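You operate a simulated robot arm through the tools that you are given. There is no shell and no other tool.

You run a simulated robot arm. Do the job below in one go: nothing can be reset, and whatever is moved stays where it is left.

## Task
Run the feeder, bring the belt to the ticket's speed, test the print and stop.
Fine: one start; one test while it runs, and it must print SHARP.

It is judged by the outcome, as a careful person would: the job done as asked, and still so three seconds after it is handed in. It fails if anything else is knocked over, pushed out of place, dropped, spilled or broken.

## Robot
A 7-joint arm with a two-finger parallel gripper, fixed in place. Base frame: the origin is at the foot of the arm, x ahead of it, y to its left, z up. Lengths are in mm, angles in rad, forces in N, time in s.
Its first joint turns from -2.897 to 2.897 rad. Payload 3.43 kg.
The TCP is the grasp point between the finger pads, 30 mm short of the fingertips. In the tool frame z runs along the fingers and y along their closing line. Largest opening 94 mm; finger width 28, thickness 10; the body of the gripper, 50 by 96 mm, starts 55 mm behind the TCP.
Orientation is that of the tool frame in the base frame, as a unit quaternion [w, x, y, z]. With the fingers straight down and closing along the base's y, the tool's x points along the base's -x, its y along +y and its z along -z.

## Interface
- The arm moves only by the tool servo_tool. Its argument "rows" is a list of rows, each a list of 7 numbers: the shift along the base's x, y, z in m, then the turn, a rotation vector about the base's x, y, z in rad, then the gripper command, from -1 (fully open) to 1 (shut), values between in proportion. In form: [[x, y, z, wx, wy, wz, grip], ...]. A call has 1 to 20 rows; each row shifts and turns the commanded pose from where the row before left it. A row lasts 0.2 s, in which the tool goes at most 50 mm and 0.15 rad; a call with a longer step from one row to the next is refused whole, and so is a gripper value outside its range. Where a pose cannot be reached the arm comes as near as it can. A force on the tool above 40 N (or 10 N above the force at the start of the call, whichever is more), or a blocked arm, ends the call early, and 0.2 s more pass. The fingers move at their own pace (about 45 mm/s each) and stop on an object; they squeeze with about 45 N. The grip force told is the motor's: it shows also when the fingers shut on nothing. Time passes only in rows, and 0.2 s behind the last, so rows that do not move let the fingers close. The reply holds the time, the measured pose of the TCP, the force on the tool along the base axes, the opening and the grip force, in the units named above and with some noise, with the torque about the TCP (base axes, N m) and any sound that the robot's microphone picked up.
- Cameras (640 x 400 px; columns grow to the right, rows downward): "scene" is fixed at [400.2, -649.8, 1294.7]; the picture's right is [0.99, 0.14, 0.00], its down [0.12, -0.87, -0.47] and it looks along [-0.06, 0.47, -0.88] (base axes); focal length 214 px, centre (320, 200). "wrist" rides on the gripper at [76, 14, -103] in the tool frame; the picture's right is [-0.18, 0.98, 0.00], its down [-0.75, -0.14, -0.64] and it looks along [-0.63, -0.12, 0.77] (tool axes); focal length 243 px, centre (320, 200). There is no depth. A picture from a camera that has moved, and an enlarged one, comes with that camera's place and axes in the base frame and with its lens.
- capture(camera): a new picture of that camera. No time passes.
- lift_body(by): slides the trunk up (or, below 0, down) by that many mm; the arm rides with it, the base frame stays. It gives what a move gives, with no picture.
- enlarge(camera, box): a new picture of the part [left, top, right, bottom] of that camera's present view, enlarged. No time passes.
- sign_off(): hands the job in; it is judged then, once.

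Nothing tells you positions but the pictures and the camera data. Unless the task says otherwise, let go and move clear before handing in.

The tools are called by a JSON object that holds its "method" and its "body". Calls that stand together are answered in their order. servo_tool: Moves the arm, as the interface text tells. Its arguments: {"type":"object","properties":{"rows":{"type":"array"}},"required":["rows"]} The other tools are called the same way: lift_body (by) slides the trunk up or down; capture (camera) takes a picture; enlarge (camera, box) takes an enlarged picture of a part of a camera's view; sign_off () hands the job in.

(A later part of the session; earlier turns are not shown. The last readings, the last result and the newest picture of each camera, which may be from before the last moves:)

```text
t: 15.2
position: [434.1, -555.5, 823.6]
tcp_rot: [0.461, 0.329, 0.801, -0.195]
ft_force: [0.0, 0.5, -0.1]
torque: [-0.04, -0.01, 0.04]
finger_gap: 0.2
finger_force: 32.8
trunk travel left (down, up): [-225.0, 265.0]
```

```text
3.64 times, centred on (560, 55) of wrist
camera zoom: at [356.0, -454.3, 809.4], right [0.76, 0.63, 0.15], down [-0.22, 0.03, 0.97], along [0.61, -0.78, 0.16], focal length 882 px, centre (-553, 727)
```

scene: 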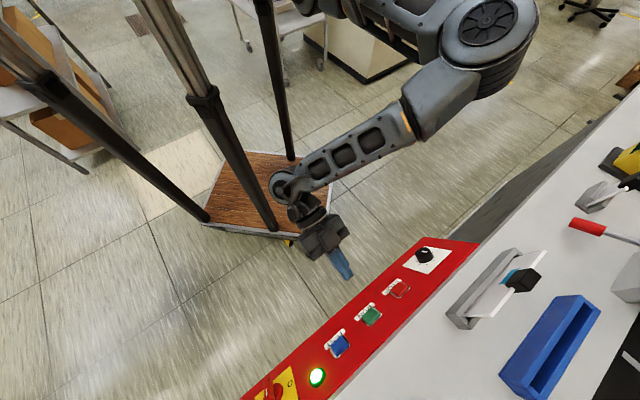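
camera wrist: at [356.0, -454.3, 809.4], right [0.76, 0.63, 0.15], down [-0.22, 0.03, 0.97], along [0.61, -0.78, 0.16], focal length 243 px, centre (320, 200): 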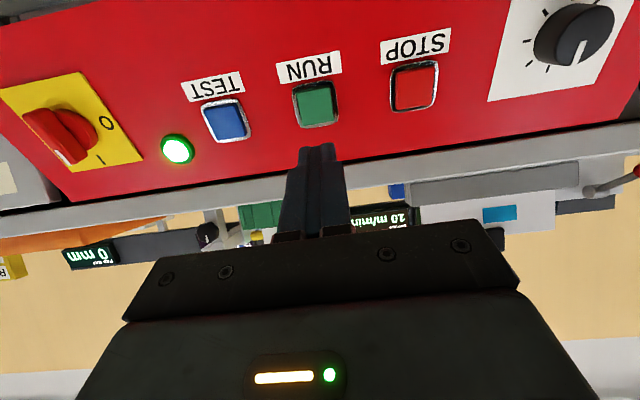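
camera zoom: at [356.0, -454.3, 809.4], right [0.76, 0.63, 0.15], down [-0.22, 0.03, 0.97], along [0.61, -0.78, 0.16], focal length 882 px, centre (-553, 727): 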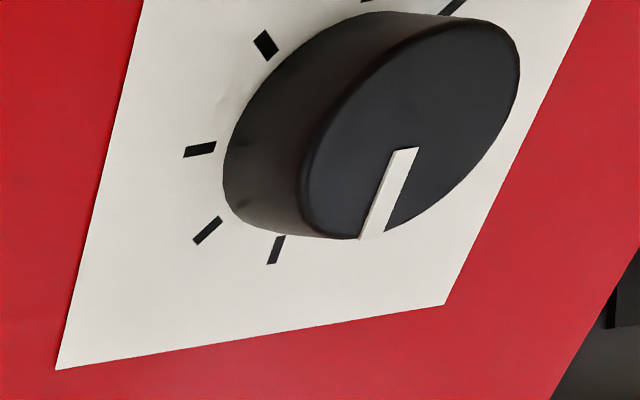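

BELT reads 10 m/min with the knob pointer at 12 o'clock. The tick gap between 9 and 12 o'clock suggests that is the minimum and that clockwise is faster. I'll open the fingers and move in front of the knob to aim.

{"method": "servo_tool", "body": {"rows": [[0.0272, 0.0295, -0.002, 0, 0, 0, -0.4], [0.0272, 0.0295, -0.002, 0, 0, 0, -0.4], [0.0272, 0.0295, -0.002, 0, 0, 0, -0.4], [0.0272, 0.0295, -0.002, 0, 0, 0, -0.4], [0.0272, 0.0295, -0.001, 0, 0, 0, -0.4], [0, 0, 0, 0, 0, 0, -0.4]]}}

{"method": "capture", "body": {"camera": "wrist"}}

{"method": "enlarge", "body": {"camera": "scene", "box": [370, 215, 490, 305]}}

```text
t: 16.6
position: [561.8, -415.5, 825.0]
tcp_rot: [0.46, 0.328, 0.803, -0.191]
ft_force: [0.0, 0.0, 0.4]
torque: [0.01, 0.02, 0.01]
finger_gap: 65.6
finger_force: 0.1
out of reach, approached as far as the arm can: row 5
trunk travel left (down, up): [-225.0, 265.0]
```

```text
taken
camera wrist: at [482.4, -315.7, 811.4], right [0.76, 0.64, 0.15], down [-0.22, 0.03, 0.98], along [0.62, -0.77, 0.16], focal length 243 px, centre (320, 200)
```

wrist: 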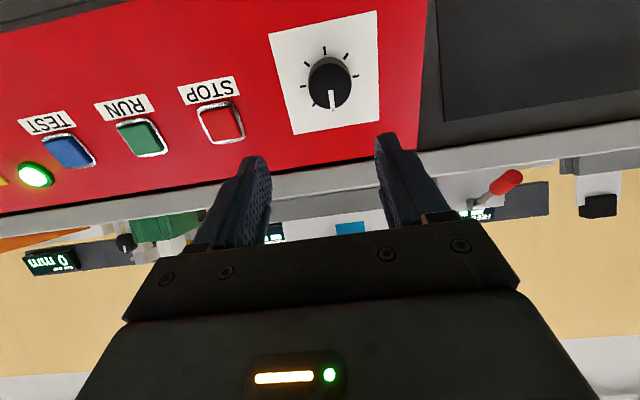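

```text
4.44 times, centred on (430, 260) of scene
camera zoom: at [400.2, -649.8, 1294.7], right [0.99, 0.14, 0.0], down [0.12, -0.87, -0.47], along [-0.06, 0.47, -0.88], focal length 953 px, centre (-169, -67)
```

zoom: 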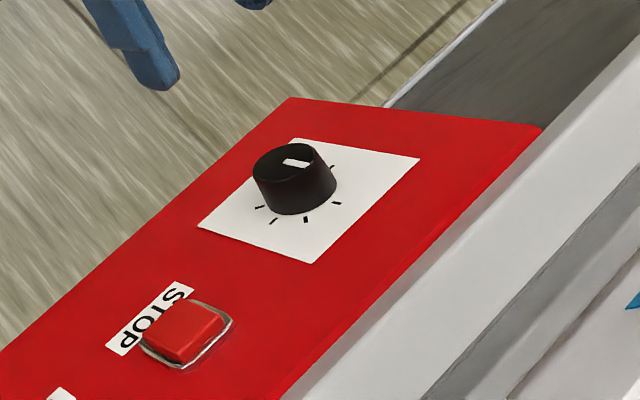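

The knob's pointer and ticks are visible now. I'll zoom in for an accurate aim.

{"method": "enlarge", "body": {"camera": "wrist", "box": [250, 0, 410, 160]}}

```text
2.50 times, centred on (330, 80) of wrist
camera zoom: at [482.4, -315.7, 811.4], right [0.76, 0.64, 0.15], down [-0.22, 0.03, 0.98], along [0.62, -0.77, 0.16], focal length 606 px, centre (295, 500)
```

zoom: 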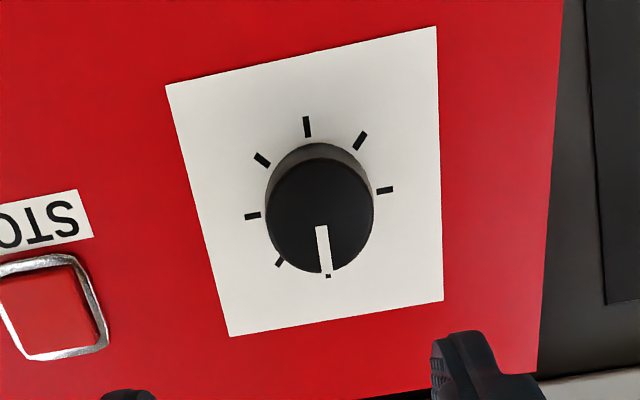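

The plate centre works out to about [651, -486, 744]. I'll close in 60 mm with the lateral correction and look again.

{"method": "servo_tool", "body": {"rows": [[0.0131, -0.0079, -0.0142, 0, 0, 0, -0.4], [0.0131, -0.0079, -0.0142, 0, 0, 0, -0.4], [0.0131, -0.0079, -0.0142, 0, 0, 0, -0.4], [0, 0, 0, 0, 0, 0, -0.4]]}}

{"method": "enlarge", "body": {"camera": "wrist", "box": [230, 0, 430, 180]}}

{"method": "enlarge", "body": {"camera": "scene", "box": [370, 215, 490, 305]}}

```text
t: 17.6
position: [583.8, -459.4, 800.6]
tcp_rot: [0.459, 0.329, 0.802, -0.192]
ft_force: [-0.4, 0.0, -0.3]
torque: [-0.01, -0.02, -0.05]
finger_gap: 65.7
finger_force: 0.1
out of reach, approached as far as the arm can: row 1, 2, 3
trunk travel left (down, up): [-225.0, 265.0]
```

```text
2.22 times, centred on (330, 90) of wrist
camera zoom: at [504.4, -359.1, 786.2], right [0.76, 0.63, 0.15], down [-0.22, 0.03, 0.98], along [0.61, -0.77, 0.16], focal length 539 px, centre (298, 444)
```

zoom: 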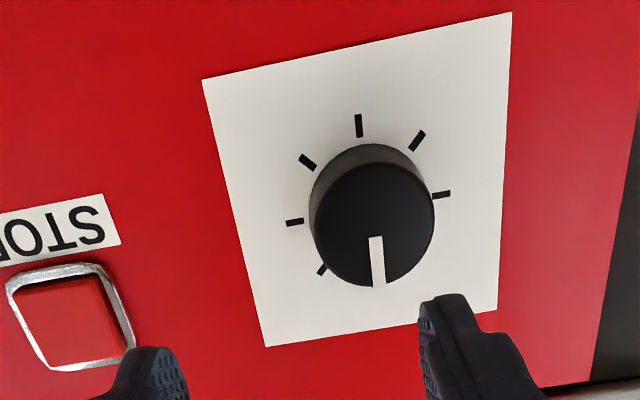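

```text
4.44 times, centred on (430, 260) of scene
camera zoom: at [400.2, -649.8, 1294.7], right [0.99, 0.14, 0.0], down [0.12, -0.87, -0.47], along [-0.06, 0.47, -0.88], focal length 953 px, centre (-169, -67)
```

zoom: 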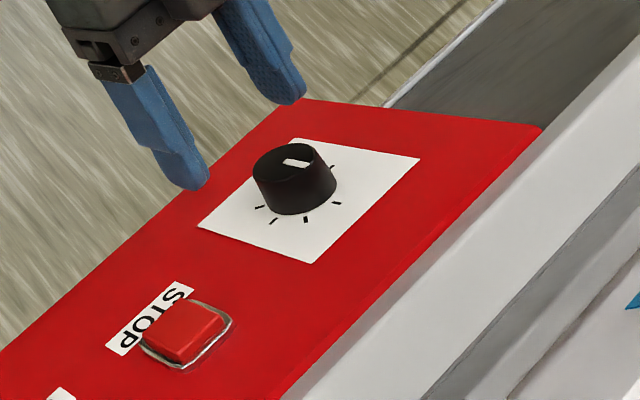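

The arm hits a joint limit just short of the knob, because the shoulder is too high for this forward-facing tool pose. I'll raise the tool clear of the panel and then lower the trunk, which should free up the wrist.

{"method": "servo_tool", "body": {"rows": [[-0.008, 0.008, 0.04, 0, 0, 0, -0.4], [-0.008, 0.008, 0.04, 0, 0, 0, -0.4], [-0.008, 0.008, 0.04, 0, 0, 0, -0.4], [-0.008, 0.008, 0.04, 0, 0, 0, -0.4], [-0.008, 0.008, 0.04, 0, 0, 0, -0.4], [0, 0, 0, 0, 0, 0, -0.4]]}}

{"method": "capture", "body": {"camera": "scene"}}

{"method": "capture", "body": {"camera": "wrist"}}

```text
t: 19.0
position: [543.5, -418.3, 999.8]
tcp_rot: [0.459, 0.33, 0.801, -0.194]
ft_force: [0.4, 0.0, 0.0]
torque: [-0.03, -0.03, 0.0]
finger_gap: 66.0
finger_force: 0.0
trunk travel left (down, up): [-225.0, 265.0]
```

```text
taken
```

scene: 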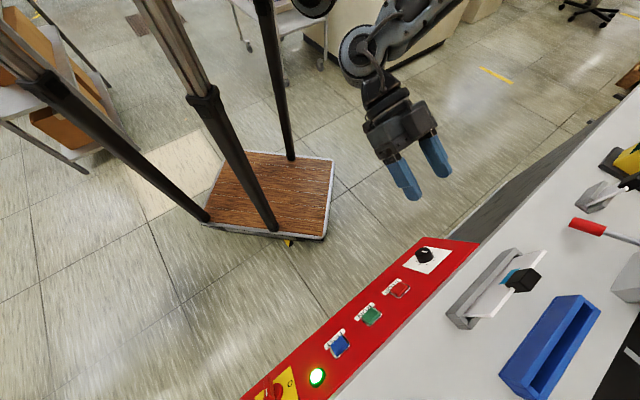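

```text
taken
camera wrist: at [465.0, -318.2, 985.2], right [0.76, 0.63, 0.15], down [-0.22, 0.03, 0.97], along [0.61, -0.78, 0.16], focal length 243 px, centre (320, 200)
```

wrist: 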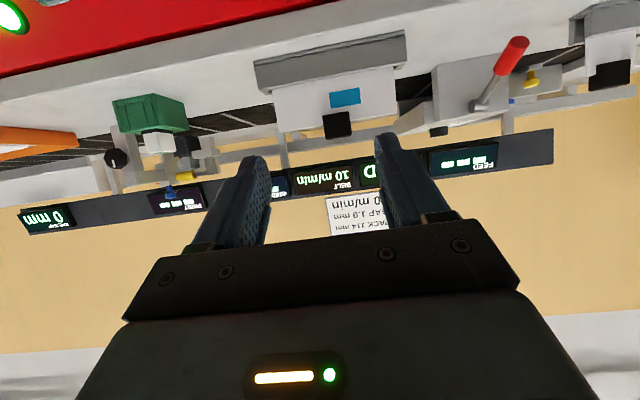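

It is reachable here and well clear of the panel. I'll lower the trunk 200 mm, which brings the tool to about z 800 in front of the panel.

{"method": "lift_body", "body": {"by": -200}}

{"method": "capture", "body": {"camera": "scene"}}

{"method": "enlarge", "body": {"camera": "wrist", "box": [220, 0, 460, 180]}}

```text
t: 21.2
position: [544.1, -419.5, 799.0]
tcp_rot: [0.461, 0.33, 0.8, -0.196]
ft_force: [-0.5, 0.4, -0.1]
torque: [0.01, 0.02, -0.02]
finger_gap: 66.0
finger_force: 0.1
trunk travel left (down, up): [-25.0, 465.0]
```

```text
taken
```

scene: 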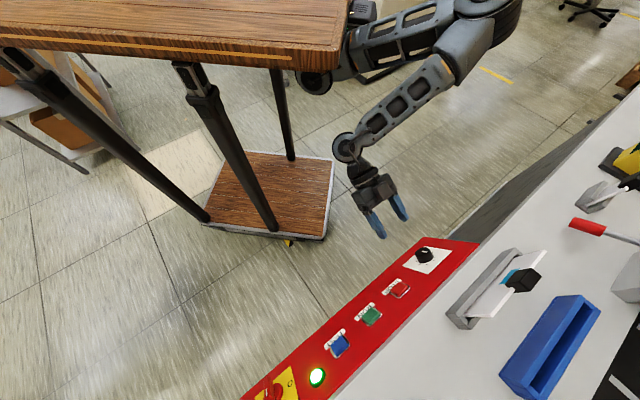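

```text
2.22 times, centred on (340, 90) of wrist
camera zoom: at [465.0, -318.4, 784.9], right [0.76, 0.63, 0.15], down [-0.22, 0.03, 0.97], along [0.61, -0.78, 0.16], focal length 539 px, centre (276, 444)
```

zoom: 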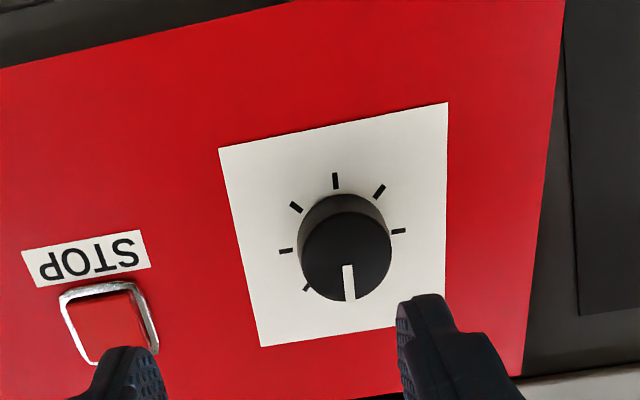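

The trunk is down and the tool sits in front of the panel. The knob is about 134 mm ahead, 27 mm along and slightly upslope. I'll close in with that correction.

{"method": "servo_tool", "body": {"rows": [[0.0201, -0.0074, -0.0065, 0, 0, 0, -0.4], [0.0201, -0.0074, -0.0065, 0, 0, 0, -0.4], [0.0201, -0.0074, -0.0065, 0, 0, 0, -0.4], [0, 0, 0, 0, 0, 0, -0.4]]}}

{"method": "enlarge", "body": {"camera": "wrist", "box": [220, 0, 420, 180]}}

{"method": "enlarge", "body": {"camera": "scene", "box": [370, 215, 490, 305]}}

```text
t: 22.2
position: [604.3, -441.7, 779.0]
tcp_rot: [0.461, 0.329, 0.801, -0.194]
ft_force: [-0.1, 0.1, 0.4]
torque: [0.01, 0.0, 0.04]
finger_gap: 65.9
finger_force: 0.1
trunk travel left (down, up): [-25.0, 465.0]
```

```text
2.22 times, centred on (320, 90) of wrist
camera zoom: at [525.7, -341.5, 764.1], right [0.76, 0.63, 0.15], down [-0.22, 0.03, 0.97], along [0.61, -0.78, 0.16], focal length 539 px, centre (320, 444)
```

zoom: 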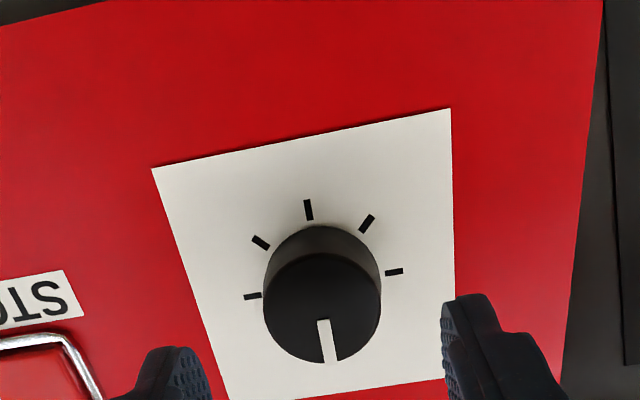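

```text
4.44 times, centred on (430, 260) of scene
camera zoom: at [400.2, -649.8, 1294.7], right [0.99, 0.14, 0.0], down [0.12, -0.87, -0.47], along [-0.06, 0.47, -0.88], focal length 953 px, centre (-169, -67)
```

zoom: 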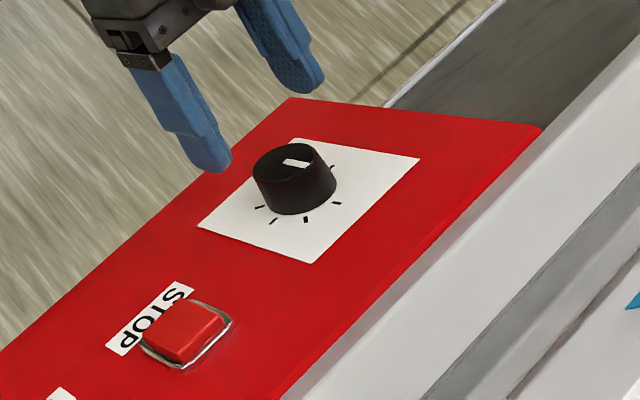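

The pose is good: the knob axis is within about 2 mm of the tool axis. Clockwise turning will roll the tool positively, so I'll pre-roll it -0.56 rad in free space to keep range and check that it's reachable.

{"method": "servo_tool", "body": {"rows": [[-0.0007, 0.0007, -0.0017, -0.0854, 0.086, 0.0703, -0.4], [0, 0, 0, -0.0854, 0.086, 0.0703, -0.4], [0, 0, 0, -0.0854, 0.086, 0.0703, -0.4], [0, 0, 0, -0.0854, 0.086, 0.0703, -0.4], [0, 0, 0, 0, 0, 0, -0.4]]}}

{"method": "enlarge", "body": {"camera": "wrist", "box": [220, 0, 420, 180]}}

{"method": "enlarge", "body": {"camera": "scene", "box": [370, 215, 490, 305]}}

```text
t: 23.4
position: [603.1, -441.2, 778.0]
tcp_rot: [0.388, 0.094, 0.861, -0.314]
ft_force: [-0.6, -0.6, -0.3]
torque: [0.02, -0.02, 0.0]
finger_gap: 65.9
finger_force: 0.1
trunk travel left (down, up): [-25.0, 465.0]
```

```text
2.22 times, centred on (320, 90) of wrist
camera zoom: at [495.9, -372.0, 766.9], right [0.52, 0.79, -0.33], down [0.06, 0.35, 0.94], along [0.85, -0.51, 0.13], focal length 539 px, centre (320, 444)
```

zoom: 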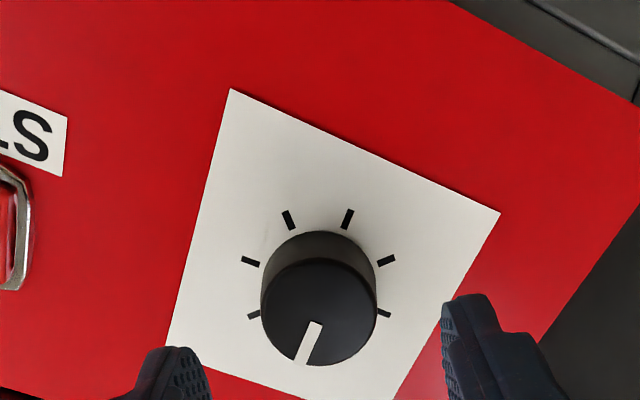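

```text
4.44 times, centred on (430, 260) of scene
camera zoom: at [400.2, -649.8, 1294.7], right [0.99, 0.14, 0.0], down [0.12, -0.87, -0.47], along [-0.06, 0.47, -0.88], focal length 953 px, centre (-169, -67)
```

zoom: 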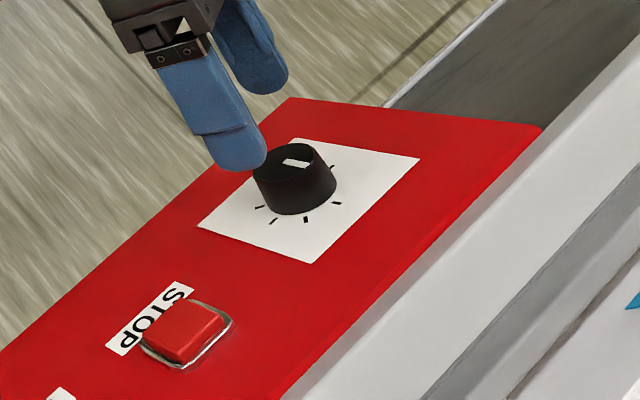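

The knob stayed put in the view while rolling, so it is on the tool axis. I'll advance 36 mm over the knob with the fingers open.

{"method": "servo_tool", "body": {"rows": [[0.0061, -0.00614, -0.005, 0, 0, 0, -0.4], [0.0061, -0.00614, -0.005, 0, 0, 0, -0.4], [0.0061, -0.00614, -0.005, 0, 0, 0, -0.4], [0.0037, -0.0037, -0.003, 0, 0, 0, -0.4], [0, 0, 0, 0, 0, 0, -0.4]]}}

{"method": "enlarge", "body": {"camera": "wrist", "box": [220, 40, 420, 200]}}

{"method": "enlarge", "body": {"camera": "scene", "box": [370, 215, 490, 305]}}

```text
t: 24.6
position: [625.5, -463.3, 758.0]
tcp_rot: [0.389, 0.095, 0.861, -0.314]
ft_force: [-0.1, -0.3, -0.1]
torque: [0.01, 0.0, 0.0]
finger_gap: 65.6
finger_force: 0.0
trunk travel left (down, up): [-25.0, 465.0]
```

```text
2.50 times, centred on (320, 120) of wrist
camera zoom: at [517.7, -393.7, 747.7], right [0.53, 0.79, -0.33], down [0.06, 0.34, 0.94], along [0.85, -0.51, 0.13], focal length 606 px, centre (320, 400)
```

zoom: 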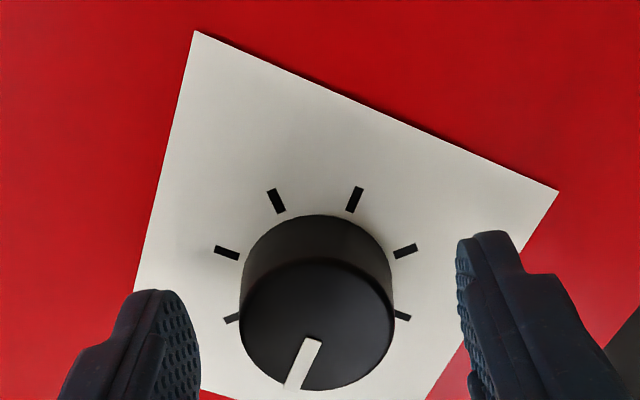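

```text
4.44 times, centred on (430, 260) of scene
camera zoom: at [400.2, -649.8, 1294.7], right [0.99, 0.14, 0.0], down [0.12, -0.87, -0.47], along [-0.06, 0.47, -0.88], focal length 953 px, centre (-169, -67)
```

zoom: 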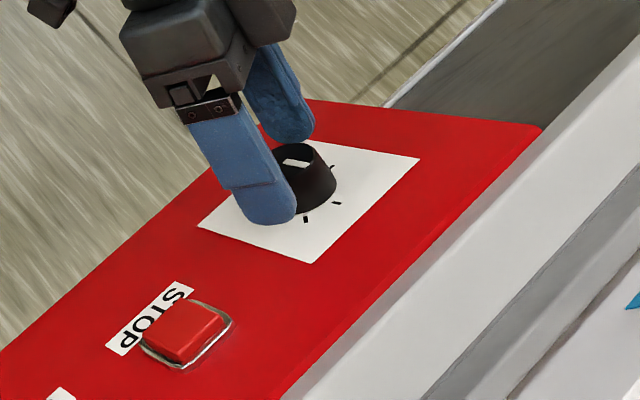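

The fingers straddle the knob with about 13 mm of overlap and clear the plate. Closing now.

{"method": "servo_tool", "body": {"rows": [[0, 0, 0, 0, 0, 0, 1], [0, 0, 0, 0, 0, 0, 1], [0, 0, 0, 0, 0, 0, 1], [0, 0, 0, 0, 0, 0, 1]]}}

{"method": "capture", "body": {"camera": "wrist"}}

```text
t: 25.6
position: [625.1, -464.4, 759.1]
tcp_rot: [0.389, 0.095, 0.86, -0.315]
ft_force: [-1.8, -12.3, 3.8]
torque: [-0.23, 0.08, -0.46]
finger_gap: 37.4
finger_force: 44.8
trunk travel left (down, up): [-25.0, 465.0]
```

```text
taken
camera wrist: at [517.2, -394.3, 748.3], right [0.53, 0.78, -0.33], down [0.06, 0.35, 0.94], along [0.85, -0.51, 0.13], focal length 243 px, centre (320, 200)
```

wrist: 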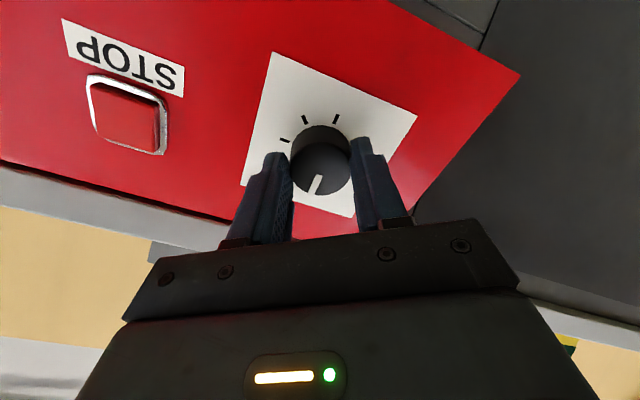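

The knob is gripped (37 mm), with a 12 N side load that I'll relieve by shifting 1 mm. Then I'll turn clockwise in stages, watching forces and the pointer.

{"method": "servo_tool", "body": {"rows": [[-0.0004, -0.0008, 0.0005, 0, 0, 0, 1], [0, 0, 0, 0.0798, -0.0804, -0.0655, 1], [0, 0, 0, 0.0798, -0.0804, -0.0655, 1], [0, 0, 0, 0.0798, -0.0804, -0.0655, 1], [0, 0, 0, 0, 0, 0, 1]]}}

{"method": "capture", "body": {"camera": "wrist"}}

```text
t: 26.8
position: [624.8, -462.8, 759.2]
tcp_rot: [0.441, 0.262, 0.827, -0.231]
ft_force: [-1.2, -1.0, -13.5]
torque: [0.05, -0.01, 0.1]
finger_gap: 37.3
finger_force: 44.7
trunk travel left (down, up): [-25.0, 465.0]
```

```text
taken
camera wrist: at [536.5, -370.8, 743.9], right [0.71, 0.7, 0.01], down [-0.12, 0.11, 0.99], along [0.69, -0.7, 0.17], focal length 243 px, centre (320, 200)
```

wrist: 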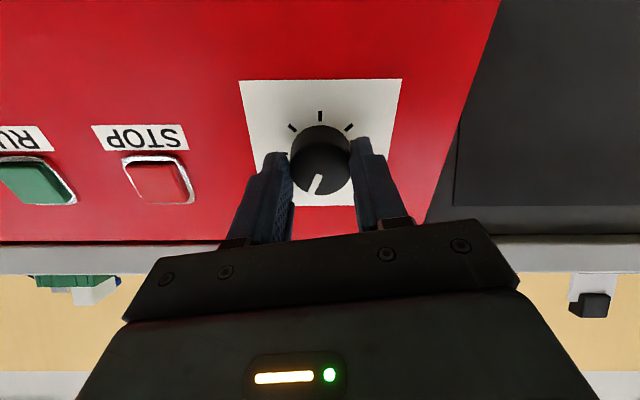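

The knob turns with the gripper. I'll continue to the first tick (about 45°), then release and read the display to learn the scale.

{"method": "servo_tool", "body": {"rows": [[0, 0, 0, 0.0798, -0.0804, -0.0655, 1], [0, 0, 0, 0.0798, -0.0804, -0.0655, 1], [0, 0, 0, 0.0798, -0.0804, -0.0655, 1], [0, 0, 0, 0, 0, 0, 1]]}}

{"method": "enlarge", "body": {"camera": "wrist", "box": [220, 60, 420, 220]}}

{"method": "enlarge", "body": {"camera": "scene", "box": [370, 215, 490, 305]}}

```text
t: 27.8
position: [626.0, -462.3, 759.6]
tcp_rot: [0.479, 0.417, 0.76, -0.14]
ft_force: [0.0, 17.7, -16.2]
torque: [0.88, 0.57, 0.46]
finger_gap: 37.7
finger_force: 44.9
trunk travel left (down, up): [-25.0, 465.0]
```

```text
2.50 times, centred on (320, 140) of wrist
camera zoom: at [560.1, -351.6, 749.3], right [0.79, 0.51, 0.34], down [-0.35, -0.07, 0.93], along [0.5, -0.86, 0.13], focal length 606 px, centre (320, 350)
```

zoom: 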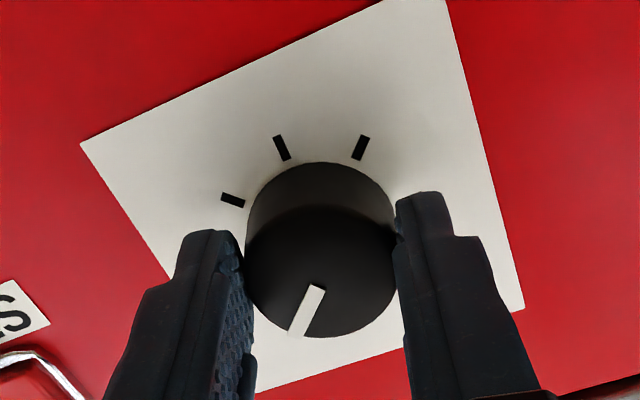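

```text
4.44 times, centred on (430, 260) of scene
camera zoom: at [400.2, -649.8, 1294.7], right [0.99, 0.14, 0.0], down [0.12, -0.87, -0.47], along [-0.06, 0.47, -0.88], focal length 953 px, centre (-169, -67)
```

zoom: 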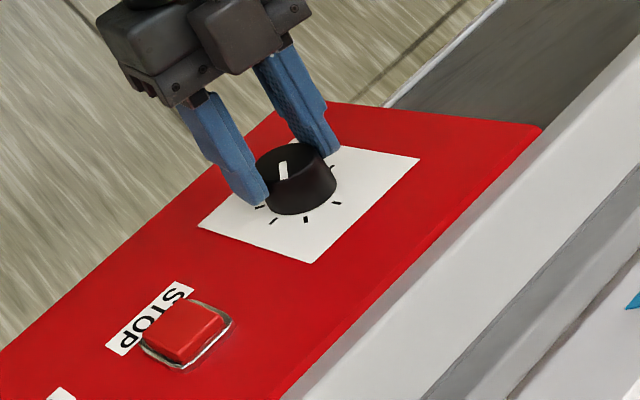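

The knob is near 45° now. I'll relieve the side load, release, back off and read the display.

{"method": "servo_tool", "body": {"rows": [[-0.0003, 0.0008, -0.0013, 0, 0, 0, 1], [0, 0, 0, 0, 0, 0, -0.4], [0, 0, 0, 0, 0, 0, -0.4], [-0.0122, 0.0122, 0.01, 0, 0, 0, -0.4], [-0.0183, 0.0184, 0.015, 0, 0, 0, -0.4], [0, 0, 0, 0, 0, 0, -0.4]]}}

{"method": "capture", "body": {"camera": "wrist"}}

{"method": "enlarge", "body": {"camera": "scene", "box": [370, 215, 490, 305]}}

```text
t: 29.2
position: [593.6, -433.3, 784.8]
tcp_rot: [0.48, 0.417, 0.759, -0.142]
ft_force: [-0.9, -0.9, 0.9]
torque: [0.01, -0.01, 0.03]
finger_gap: 65.5
finger_force: 0.1
trunk travel left (down, up): [-25.0, 465.0]
```

```text
taken
camera wrist: at [528.5, -322.8, 774.1], right [0.79, 0.51, 0.34], down [-0.36, -0.07, 0.93], along [0.5, -0.86, 0.13], focal length 243 px, centre (320, 200)
```

wrist: 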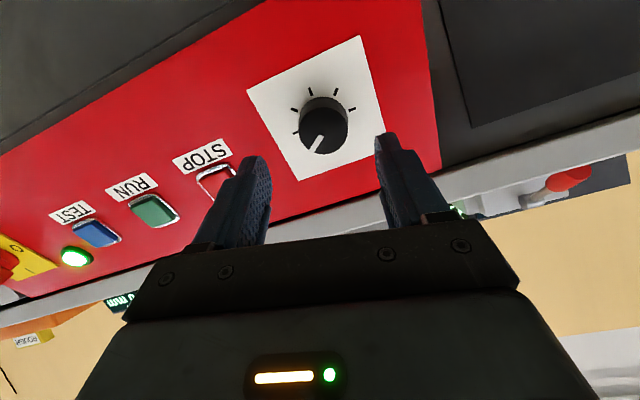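

```text
4.44 times, centred on (430, 260) of scene
camera zoom: at [400.2, -649.8, 1294.7], right [0.99, 0.14, 0.0], down [0.12, -0.87, -0.47], along [-0.06, 0.47, -0.88], focal length 953 px, centre (-169, -67)
```

zoom: 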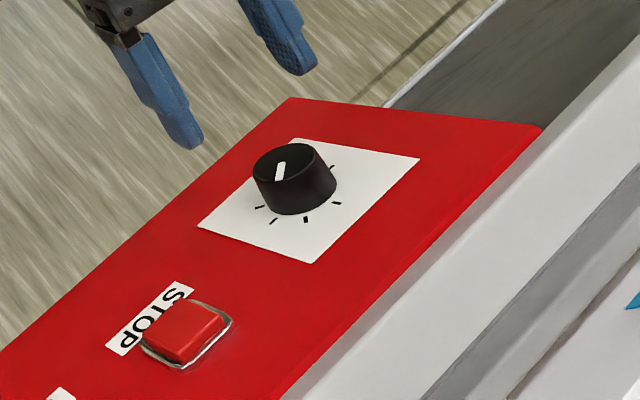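

The knob stayed at its new position. I'll rise and level the roll so the BELT display comes into view.

{"method": "servo_tool", "body": {"rows": [[-0.01, 0.01, 0.045, -0.0702, 0.0705, 0.058, -0.4], [-0.005, 0.005, 0.045, -0.0702, 0.0705, 0.058, -0.4], [0, 0, 0.045, 0, 0, 0, -0.4], [0, 0, 0.045, 0, 0, 0, -0.4], [0, 0, 0, 0, 0, 0, -0.4]]}}

{"method": "capture", "body": {"camera": "wrist"}}

{"method": "enlarge", "body": {"camera": "wrist", "box": [260, 140, 420, 240]}}

```text
t: 30.4
position: [580.9, -420.2, 952.5]
tcp_rot: [0.441, 0.323, 0.812, -0.204]
ft_force: [0.7, 0.1, -0.2]
torque: [-0.02, -0.02, 0.01]
finger_gap: 65.9
finger_force: 0.0
trunk travel left (down, up): [-25.0, 465.0]
```

```text
taken
camera wrist: at [501.9, -318.8, 940.3], right [0.77, 0.63, 0.11], down [-0.17, 0.04, 0.98], along [0.62, -0.77, 0.14], focal length 243 px, centre (320, 200)
```

wrist: 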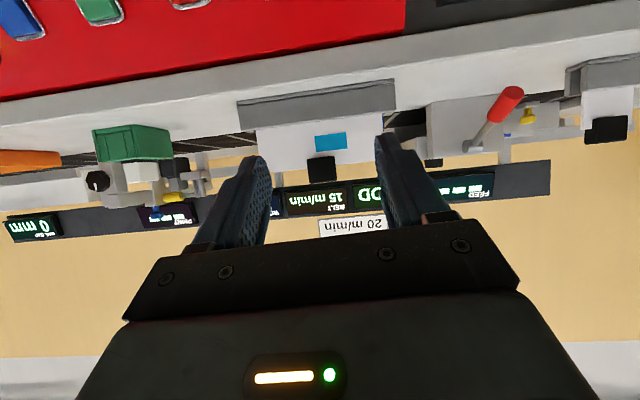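

```text
4.00 times, centred on (340, 190) of wrist
camera zoom: at [501.9, -318.8, 940.3], right [0.77, 0.63, 0.11], down [-0.17, 0.04, 0.98], along [0.62, -0.77, 0.14], focal length 970 px, centre (240, 240)
```

zoom: 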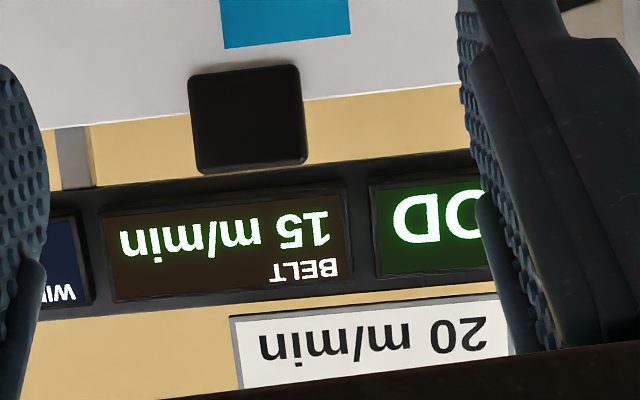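

BELT is now 15 m/min, so the scale is 5 m/min per 45° tick and 20 m/min is one more tick. I'll go back to the pre-grip pose for another 45° clockwise.

{"method": "servo_tool", "body": {"rows": [[0, 0, -0.0436, -0.0906, 0.049, 0.0793, -0.4], [0, 0, -0.0436, -0.0762, 0.0767, 0.0628, -0.4], [0, 0, -0.0436, -0.0762, 0.0767, 0.0628, -0.4], [0, 0, -0.0436, -0.0762, 0.0767, 0.0628, -0.4], [0.0222, -0.021, 0, 0, 0, 0, -0.4], [0, 0, 0, 0, 0, 0, -0.4], [0, 0, 0, 0, 0, 0, -0.4]]}}

{"method": "enlarge", "body": {"camera": "wrist", "box": [220, 0, 420, 180]}}

{"method": "enlarge", "body": {"camera": "scene", "box": [370, 215, 490, 305]}}

```text
t: 32.0
position: [604.0, -435.1, 788.2]
tcp_rot: [0.412, 0.109, 0.854, -0.297]
ft_force: [-0.1, 0.6, 0.8]
torque: [0.02, 0.02, -0.01]
finger_gap: 65.9
finger_force: 0.1
trunk travel left (down, up): [-25.0, 465.0]
```

```text
2.22 times, centred on (320, 90) of wrist
camera zoom: at [497.6, -366.7, 773.9], right [0.54, 0.8, -0.27], down [0.01, 0.32, 0.95], along [0.84, -0.52, 0.16], focal length 539 px, centre (320, 444)
```

zoom: 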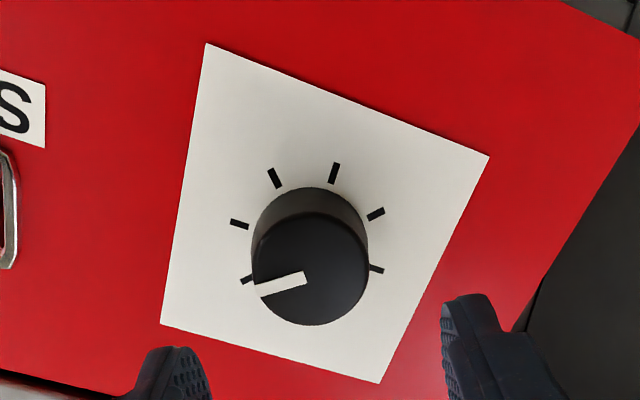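

```text
4.44 times, centred on (430, 260) of scene
camera zoom: at [400.2, -649.8, 1294.7], right [0.99, 0.14, 0.0], down [0.12, -0.87, -0.47], along [-0.06, 0.47, -0.88], focal length 953 px, centre (-169, -67)
```

zoom: 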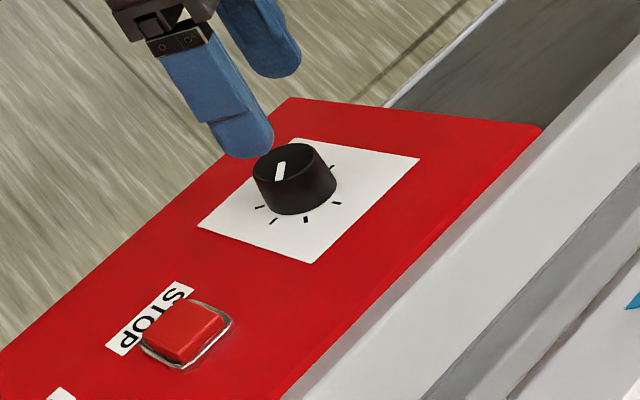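

The tool axis is about 2° off, so I'll trim the tilt and position to match the earlier pre-grip pose.

{"method": "servo_tool", "body": {"rows": [[-0.0009, -0.0061, -0.0102, 0.0035, 0.027, -0.0287, -0.4], [0, 0, 0, 0, 0, 0, -0.4], [0, 0, 0, 0, 0, 0, -0.4]]}}

{"method": "enlarge", "body": {"camera": "wrist", "box": [220, 0, 420, 180]}}

```text
t: 32.8
position: [602.8, -443.7, 779.5]
tcp_rot: [0.397, 0.118, 0.858, -0.303]
ft_force: [0.2, 0.4, -0.2]
torque: [-0.02, 0.03, -0.02]
finger_gap: 66.1
finger_force: 0.2
trunk travel left (down, up): [-25.0, 465.0]
```

```text
2.22 times, centred on (320, 90) of wrist
camera zoom: at [497.5, -370.4, 767.1], right [0.56, 0.78, -0.28], down [0.04, 0.31, 0.95], along [0.83, -0.54, 0.14], focal length 539 px, centre (320, 444)
```

zoom: 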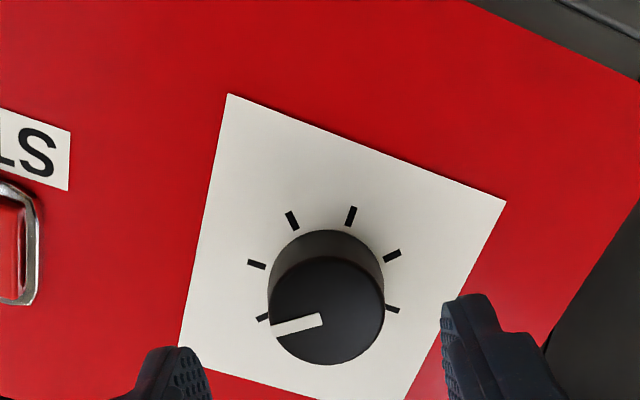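

The tilt is now right and the knob sits about 2 mm to one side. I'll shift 2 mm and advance over the knob.

{"method": "servo_tool", "body": {"rows": [[0.001, 0.0017, -0.0009, 0, 0, 0, -0.4], [0.0061, -0.00614, -0.005, 0, 0, 0, -0.4], [0.0061, -0.00614, -0.005, 0, 0, 0, -0.4], [0.0061, -0.00614, -0.005, 0, 0, 0, -0.4], [0.0037, -0.0037, -0.003, 0, 0, 0, -0.4], [0, 0, 0, 0, 0, 0, -0.4]]}}

{"method": "enlarge", "body": {"camera": "wrist", "box": [220, 40, 420, 200]}}

```text
t: 34.2
position: [623.5, -464.0, 760.5]
tcp_rot: [0.396, 0.118, 0.858, -0.303]
ft_force: [0.6, 1.0, 0.2]
torque: [-0.01, 0.03, 0.0]
finger_gap: 66.0
finger_force: 0.0
trunk travel left (down, up): [-25.0, 465.0]
```

```text
2.50 times, centred on (320, 120) of wrist
camera zoom: at [518.5, -391.5, 749.0], right [0.56, 0.78, -0.28], down [0.04, 0.31, 0.95], along [0.83, -0.54, 0.14], focal length 606 px, centre (320, 400)
```

zoom: 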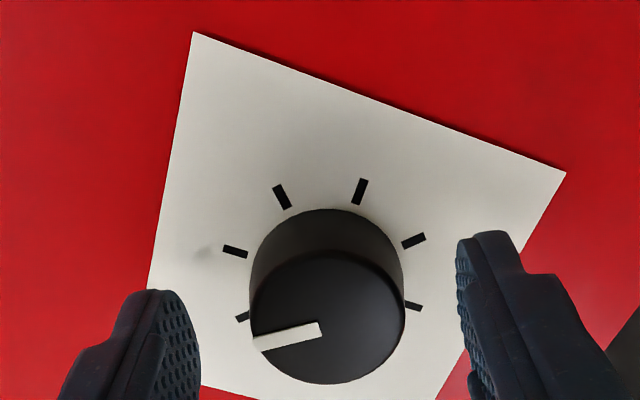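

The knob is slightly offset (about 1.5 mm and 3 mm), which explains the side load last time. I'll fine-shift and then close.

{"method": "servo_tool", "body": {"rows": [[-0.0013, 0.0011, -0.0029, 0, 0, 0, -0.4], [0, 0, 0, 0, 0, 0, -0.4], [0, 0, 0, 0, 0, 0, 1], [0, 0, 0, 0, 0, 0, 1], [0, 0, 0, 0, 0, 0, 1], [0, 0, 0, 0, 0, 0, 1]]}}

{"method": "enlarge", "body": {"camera": "wrist", "box": [220, 40, 420, 200]}}

```text
t: 35.6
position: [623.1, -463.1, 758.5]
tcp_rot: [0.396, 0.118, 0.859, -0.303]
ft_force: [-0.5, -2.5, -0.9]
torque: [-0.06, 0.03, -0.1]
finger_gap: 37.6
finger_force: 44.7
trunk travel left (down, up): [-25.0, 465.0]
```

```text
2.50 times, centred on (320, 120) of wrist
camera zoom: at [517.2, -390.6, 745.9], right [0.56, 0.78, -0.28], down [0.04, 0.31, 0.95], along [0.83, -0.54, 0.14], focal length 606 px, centre (320, 400)
```

zoom: 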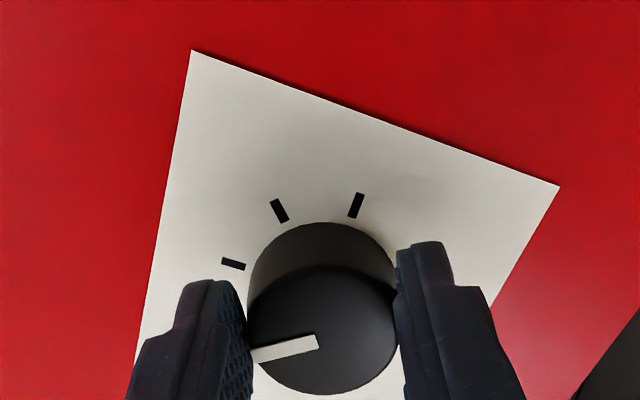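

A clean grip with a negligible side load. Turning 45° clockwise.

{"method": "servo_tool", "body": {"rows": [[0, 0, 0, 0.0798, -0.0803, -0.0655, 1], [0, 0, 0, 0.0798, -0.0803, -0.0655, 1], [0, 0, 0, 0.0798, -0.0803, -0.0655, 1], [0, 0, 0, 0.0798, -0.0803, -0.0655, 1], [0, 0, 0, 0.0798, -0.0803, -0.0655, 1], [0, 0, 0, 0.0798, -0.0803, -0.0655, 1], [0, 0, 0, 0, 0, 0, 1]]}}

{"method": "enlarge", "body": {"camera": "wrist", "box": [220, 40, 420, 200]}}

{"method": "enlarge", "body": {"camera": "scene", "box": [370, 215, 490, 305]}}

```text
t: 37.3
position: [625.3, -459.3, 758.1]
tcp_rot: [0.482, 0.436, 0.75, -0.123]
ft_force: [0.8, 16.3, 4.7]
torque: [-0.43, -0.32, 0.03]
finger_gap: 38.1
finger_force: 44.9
trunk travel left (down, up): [-25.0, 465.0]
stopped in row 7: the force on the tool passed its limit at 41 N (the readings are from after the stop); the commanded pose is now the measured one
```

```text
2.50 times, centred on (320, 120) of wrist
camera zoom: at [561.8, -348.2, 749.5], right [0.79, 0.48, 0.38], down [-0.39, -0.1, 0.92], along [0.48, -0.87, 0.11], focal length 606 px, centre (320, 400)
```

zoom: 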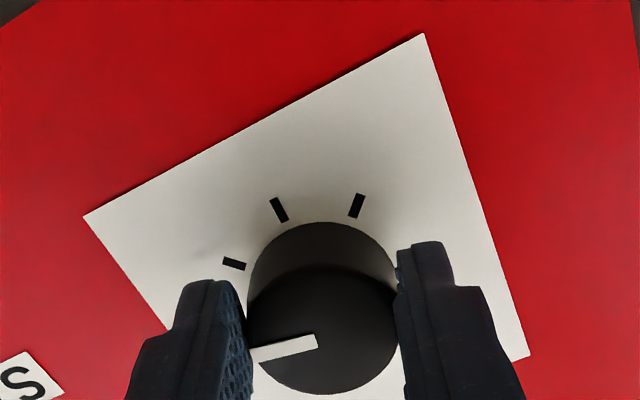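

```text
4.44 times, centred on (430, 260) of scene
camera zoom: at [400.2, -649.8, 1294.7], right [0.99, 0.14, 0.0], down [0.12, -0.87, -0.47], along [-0.06, 0.47, -0.88], focal length 953 px, centre (-169, -67)
```

zoom: 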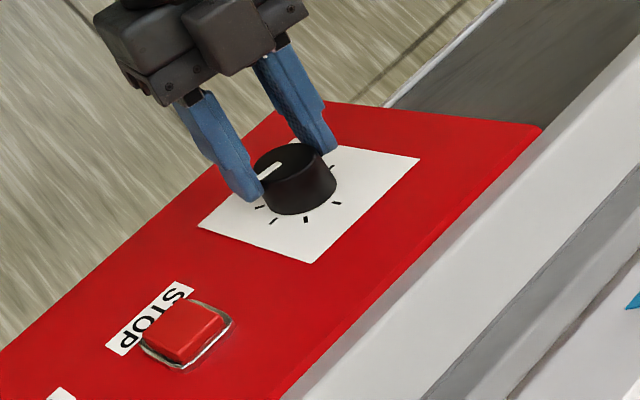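

The turn completed (0.786 rad measured), and the force spike came only at the very end. I'll release, back off and read the display.

{"method": "servo_tool", "body": {"rows": [[0, 0, 0, 0, 0, 0, -0.4], [0, 0, 0, 0, 0, 0, -0.4], [-0.0122, 0.0122, 0.01, 0, 0, 0, -0.4], [-0.0183, 0.0184, 0.015, 0, 0, 0, -0.4], [-0.0122, 0.0122, 0.03, -0.0854, 0.086, 0.0703, -0.4], [0, 0, 0.045, -0.0854, 0.086, 0.0703, -0.4], [0, 0, 0.045, 0, 0, 0, -0.4], [0, 0, 0.045, 0, 0, 0, -0.4], [0, 0, 0, 0, 0, 0, -0.4]]}}

{"method": "capture", "body": {"camera": "wrist"}}

{"method": "enlarge", "body": {"camera": "wrist", "box": [260, 140, 420, 240]}}

{"method": "enlarge", "body": {"camera": "scene", "box": [370, 215, 490, 305]}}

```text
t: 39.3
position: [581.5, -419.5, 935.0]
tcp_rot: [0.44, 0.326, 0.813, -0.198]
ft_force: [-0.2, 0.0, -0.3]
torque: [0.01, 0.0, -0.02]
finger_gap: 65.8
finger_force: 0.1
trunk travel left (down, up): [-25.0, 465.0]
```

```text
taken
camera wrist: at [502.4, -319.2, 924.3], right [0.77, 0.63, 0.12], down [-0.18, 0.02, 0.98], along [0.62, -0.77, 0.13], focal length 243 px, centre (320, 200)
```

wrist: 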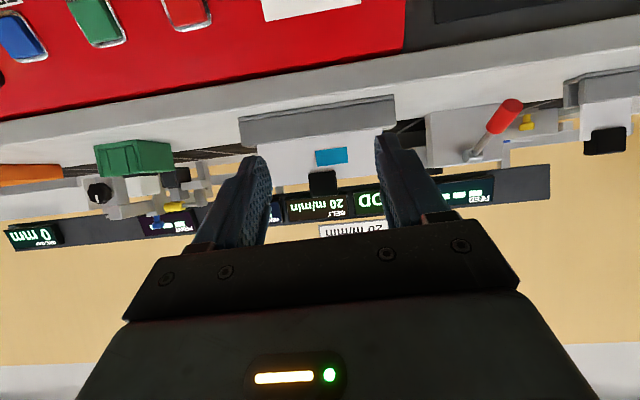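

```text
4.00 times, centred on (340, 190) of wrist
camera zoom: at [502.4, -319.2, 924.3], right [0.77, 0.63, 0.12], down [-0.18, 0.02, 0.98], along [0.62, -0.77, 0.13], focal length 970 px, centre (240, 240)
```

zoom: 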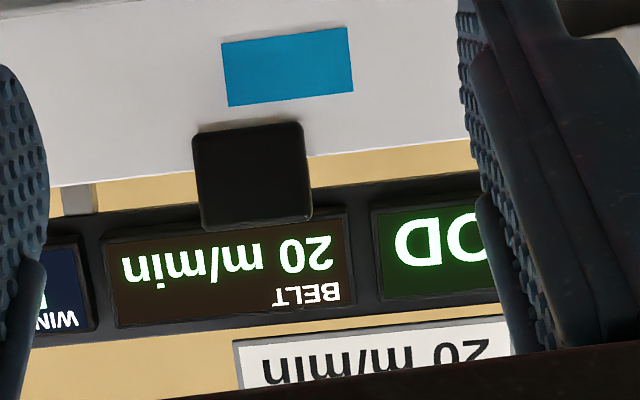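

```text
4.44 times, centred on (430, 260) of scene
camera zoom: at [400.2, -649.8, 1294.7], right [0.99, 0.14, 0.0], down [0.12, -0.87, -0.47], along [-0.06, 0.47, -0.88], focal length 953 px, centre (-169, -67)
```

zoom: 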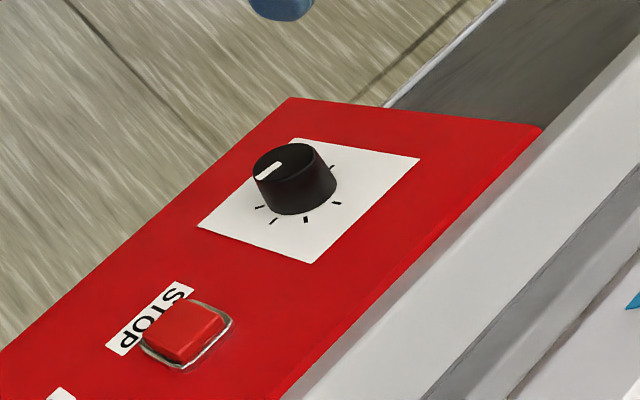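

BELT reads 20 m/min, matching the ticket. Something seems to be lit on the WINDOW display behind the finger, so I'll close the fingers to see all displays before testing.

{"method": "servo_tool", "body": {"rows": [[0, 0, 0.02, 0, 0, 0, 1], [0, 0, 0.02, 0, 0, 0, 1], [0, 0, 0, 0, 0, 0, 1], [0, 0, 0, 0, 0, 0, 1], [0, 0, 0, 0, 0, 0, 1]]}}

{"method": "capture", "body": {"camera": "wrist"}}

{"method": "enlarge", "body": {"camera": "wrist", "box": [130, 150, 290, 240]}}

{"method": "enlarge", "body": {"camera": "wrist", "box": [340, 140, 520, 240]}}

```text
t: 40.5
position: [585.7, -417.9, 977.8]
tcp_rot: [0.441, 0.323, 0.813, -0.2]
ft_force: [0.6, -0.4, -0.4]
torque: [0.01, 0.02, 0.04]
finger_gap: 0.1
finger_force: 33.0
trunk travel left (down, up): [-25.0, 465.0]
```

```text
taken
camera wrist: at [505.2, -317.9, 966.9], right [0.76, 0.64, 0.11], down [-0.17, 0.03, 0.98], along [0.62, -0.77, 0.13], focal length 243 px, centre (320, 200)
```

wrist: 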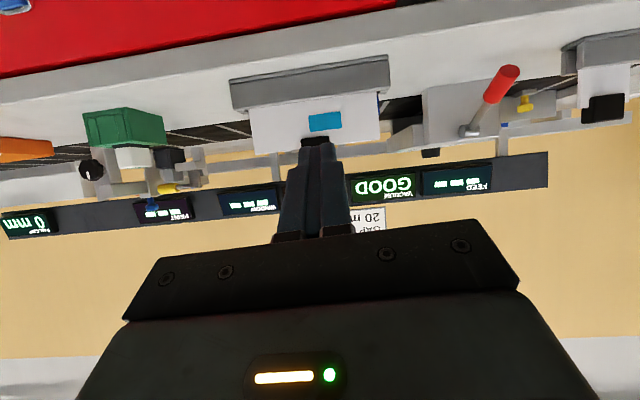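

```text
4.00 times, centred on (210, 195) of wrist
camera zoom: at [505.2, -317.9, 966.9], right [0.76, 0.64, 0.11], down [-0.17, 0.03, 0.98], along [0.62, -0.77, 0.13], focal length 970 px, centre (760, 220)
```

zoom: 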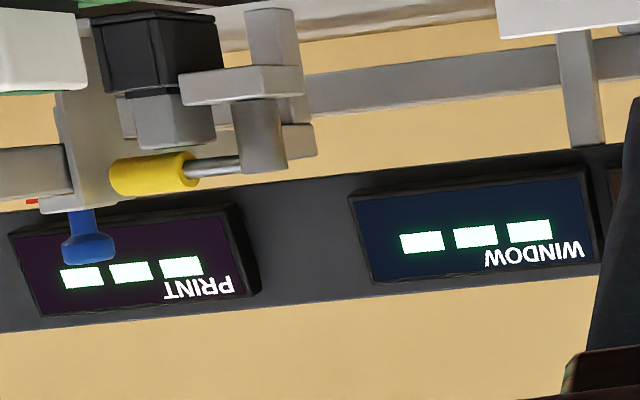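

```text
3.56 times, centred on (430, 190) of wrist
camera zoom: at [505.2, -317.9, 966.9], right [0.76, 0.64, 0.11], down [-0.17, 0.03, 0.98], along [0.62, -0.77, 0.13], focal length 863 px, centre (-71, 236)
```

zoom: 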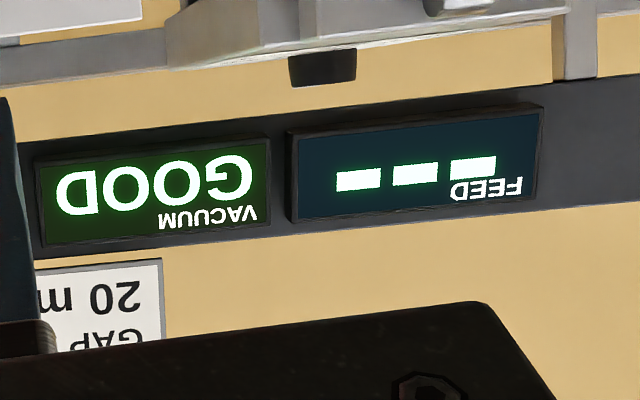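

BELT is holding and the other displays are idle. Next is TEST, about 88 mm to the side of RUN. I'll move to a standoff in front of it with closed fingers.

{"method": "servo_tool", "body": {"rows": [[-0.0246, -0.0274, -0.0209, -0.0215, -0.0282, 0.0087, 1], [-0.0246, -0.0274, -0.0209, 0, 0, 0, 1], [-0.0246, -0.0274, -0.0209, 0, 0, 0, 1], [-0.0246, -0.0274, -0.0209, 0, 0, 0, 1], [-0.0246, -0.0274, -0.0209, 0, 0, 0, 1], [-0.0246, -0.0274, -0.0209, 0, 0, 0, 1], [-0.0246, -0.0274, -0.0209, 0, 0, 0, 1], [-0.0246, -0.0274, -0.0209, 0, 0, 0, 1], [0, 0, 0, 0, 0, 0, 1], [0, 0, 0, 0, 0, 0, 1]]}}

{"method": "capture", "body": {"camera": "wrist"}}

{"method": "enlarge", "body": {"camera": "scene", "box": [270, 280, 390, 370]}}

```text
t: 42.7
position: [384.2, -637.4, 820.4]
tcp_rot: [0.475, 0.321, 0.797, -0.192]
ft_force: [0.1, -0.9, 0.4]
torque: [0.0, 0.0, 0.05]
finger_gap: 0.0
finger_force: 32.8
trunk travel left (down, up): [-25.0, 465.0]
```

```text
taken
camera wrist: at [305.1, -539.1, 801.1], right [0.75, 0.64, 0.16], down [-0.25, 0.04, 0.97], along [0.62, -0.76, 0.19], focal length 243 px, centre (320, 200)
```

wrist: 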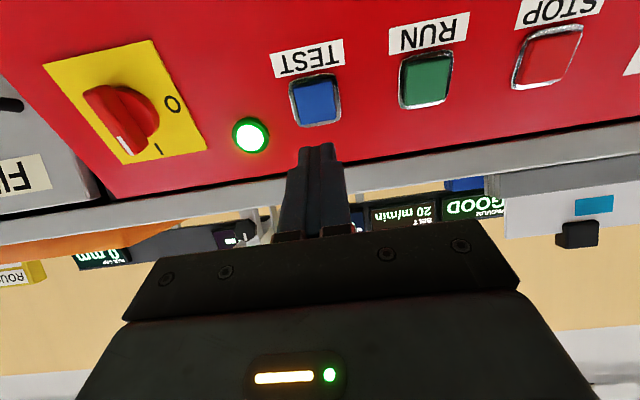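

```text
4.44 times, centred on (330, 325) of scene
camera zoom: at [400.2, -649.8, 1294.7], right [0.99, 0.14, 0.0], down [0.12, -0.87, -0.47], along [-0.06, 0.47, -0.88], focal length 953 px, centre (276, -356)
```

zoom: 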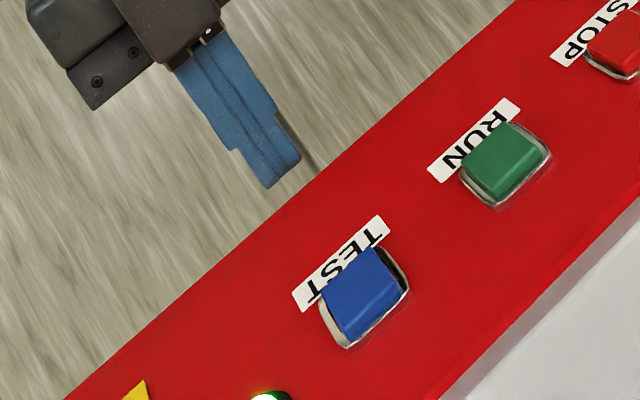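

The BELT display still shows 20 m/min and TEST is just ahead. I'll trim the tilt and position, then check the aim.

{"method": "servo_tool", "body": {"rows": [[0.0048, 0.0004, -0.0094, 0.0126, 0.0279, -0.019, 1], [0, 0, 0, 0, 0, 0, 1], [0, 0, 0, 0, 0, 0, 1]]}}

{"method": "enlarge", "body": {"camera": "wrist", "box": [220, 30, 420, 175]}}

{"method": "enlarge", "body": {"camera": "scene", "box": [270, 280, 390, 370]}}

```text
t: 43.5
position: [390.1, -638.0, 809.9]
tcp_rot: [0.459, 0.33, 0.801, -0.196]
ft_force: [0.4, -0.4, 0.1]
torque: [0.0, 0.01, 0.01]
finger_gap: 0.0
finger_force: 33.0
trunk travel left (down, up): [-25.0, 465.0]
```

```text
2.76 times, centred on (320, 102) of wrist
camera zoom: at [311.3, -537.1, 795.3], right [0.76, 0.63, 0.15], down [-0.22, 0.03, 0.98], along [0.61, -0.78, 0.16], focal length 669 px, centre (320, 469)
```

zoom: 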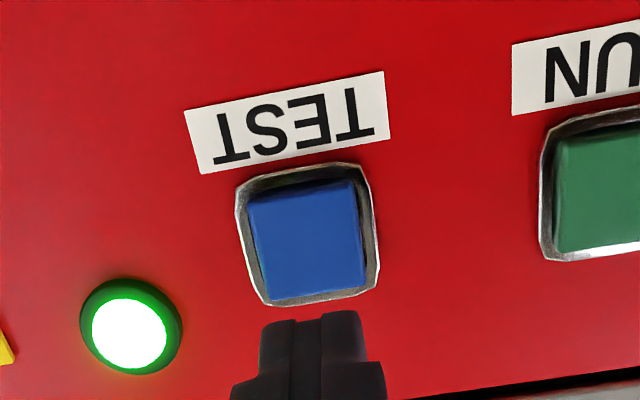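

```text
4.44 times, centred on (330, 325) of scene
camera zoom: at [400.2, -649.8, 1294.7], right [0.99, 0.14, 0.0], down [0.12, -0.87, -0.47], along [-0.06, 0.47, -0.88], focal length 953 px, centre (276, -356)
```

zoom: 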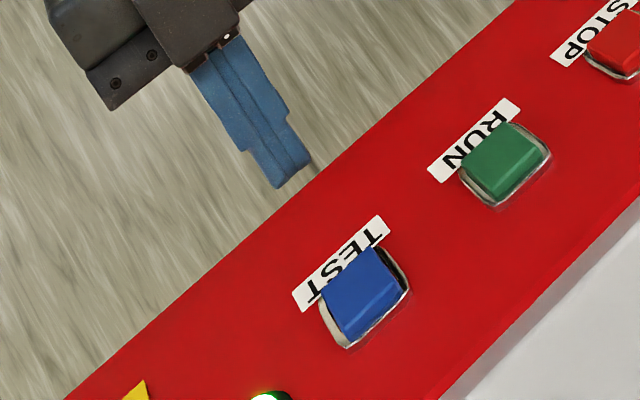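

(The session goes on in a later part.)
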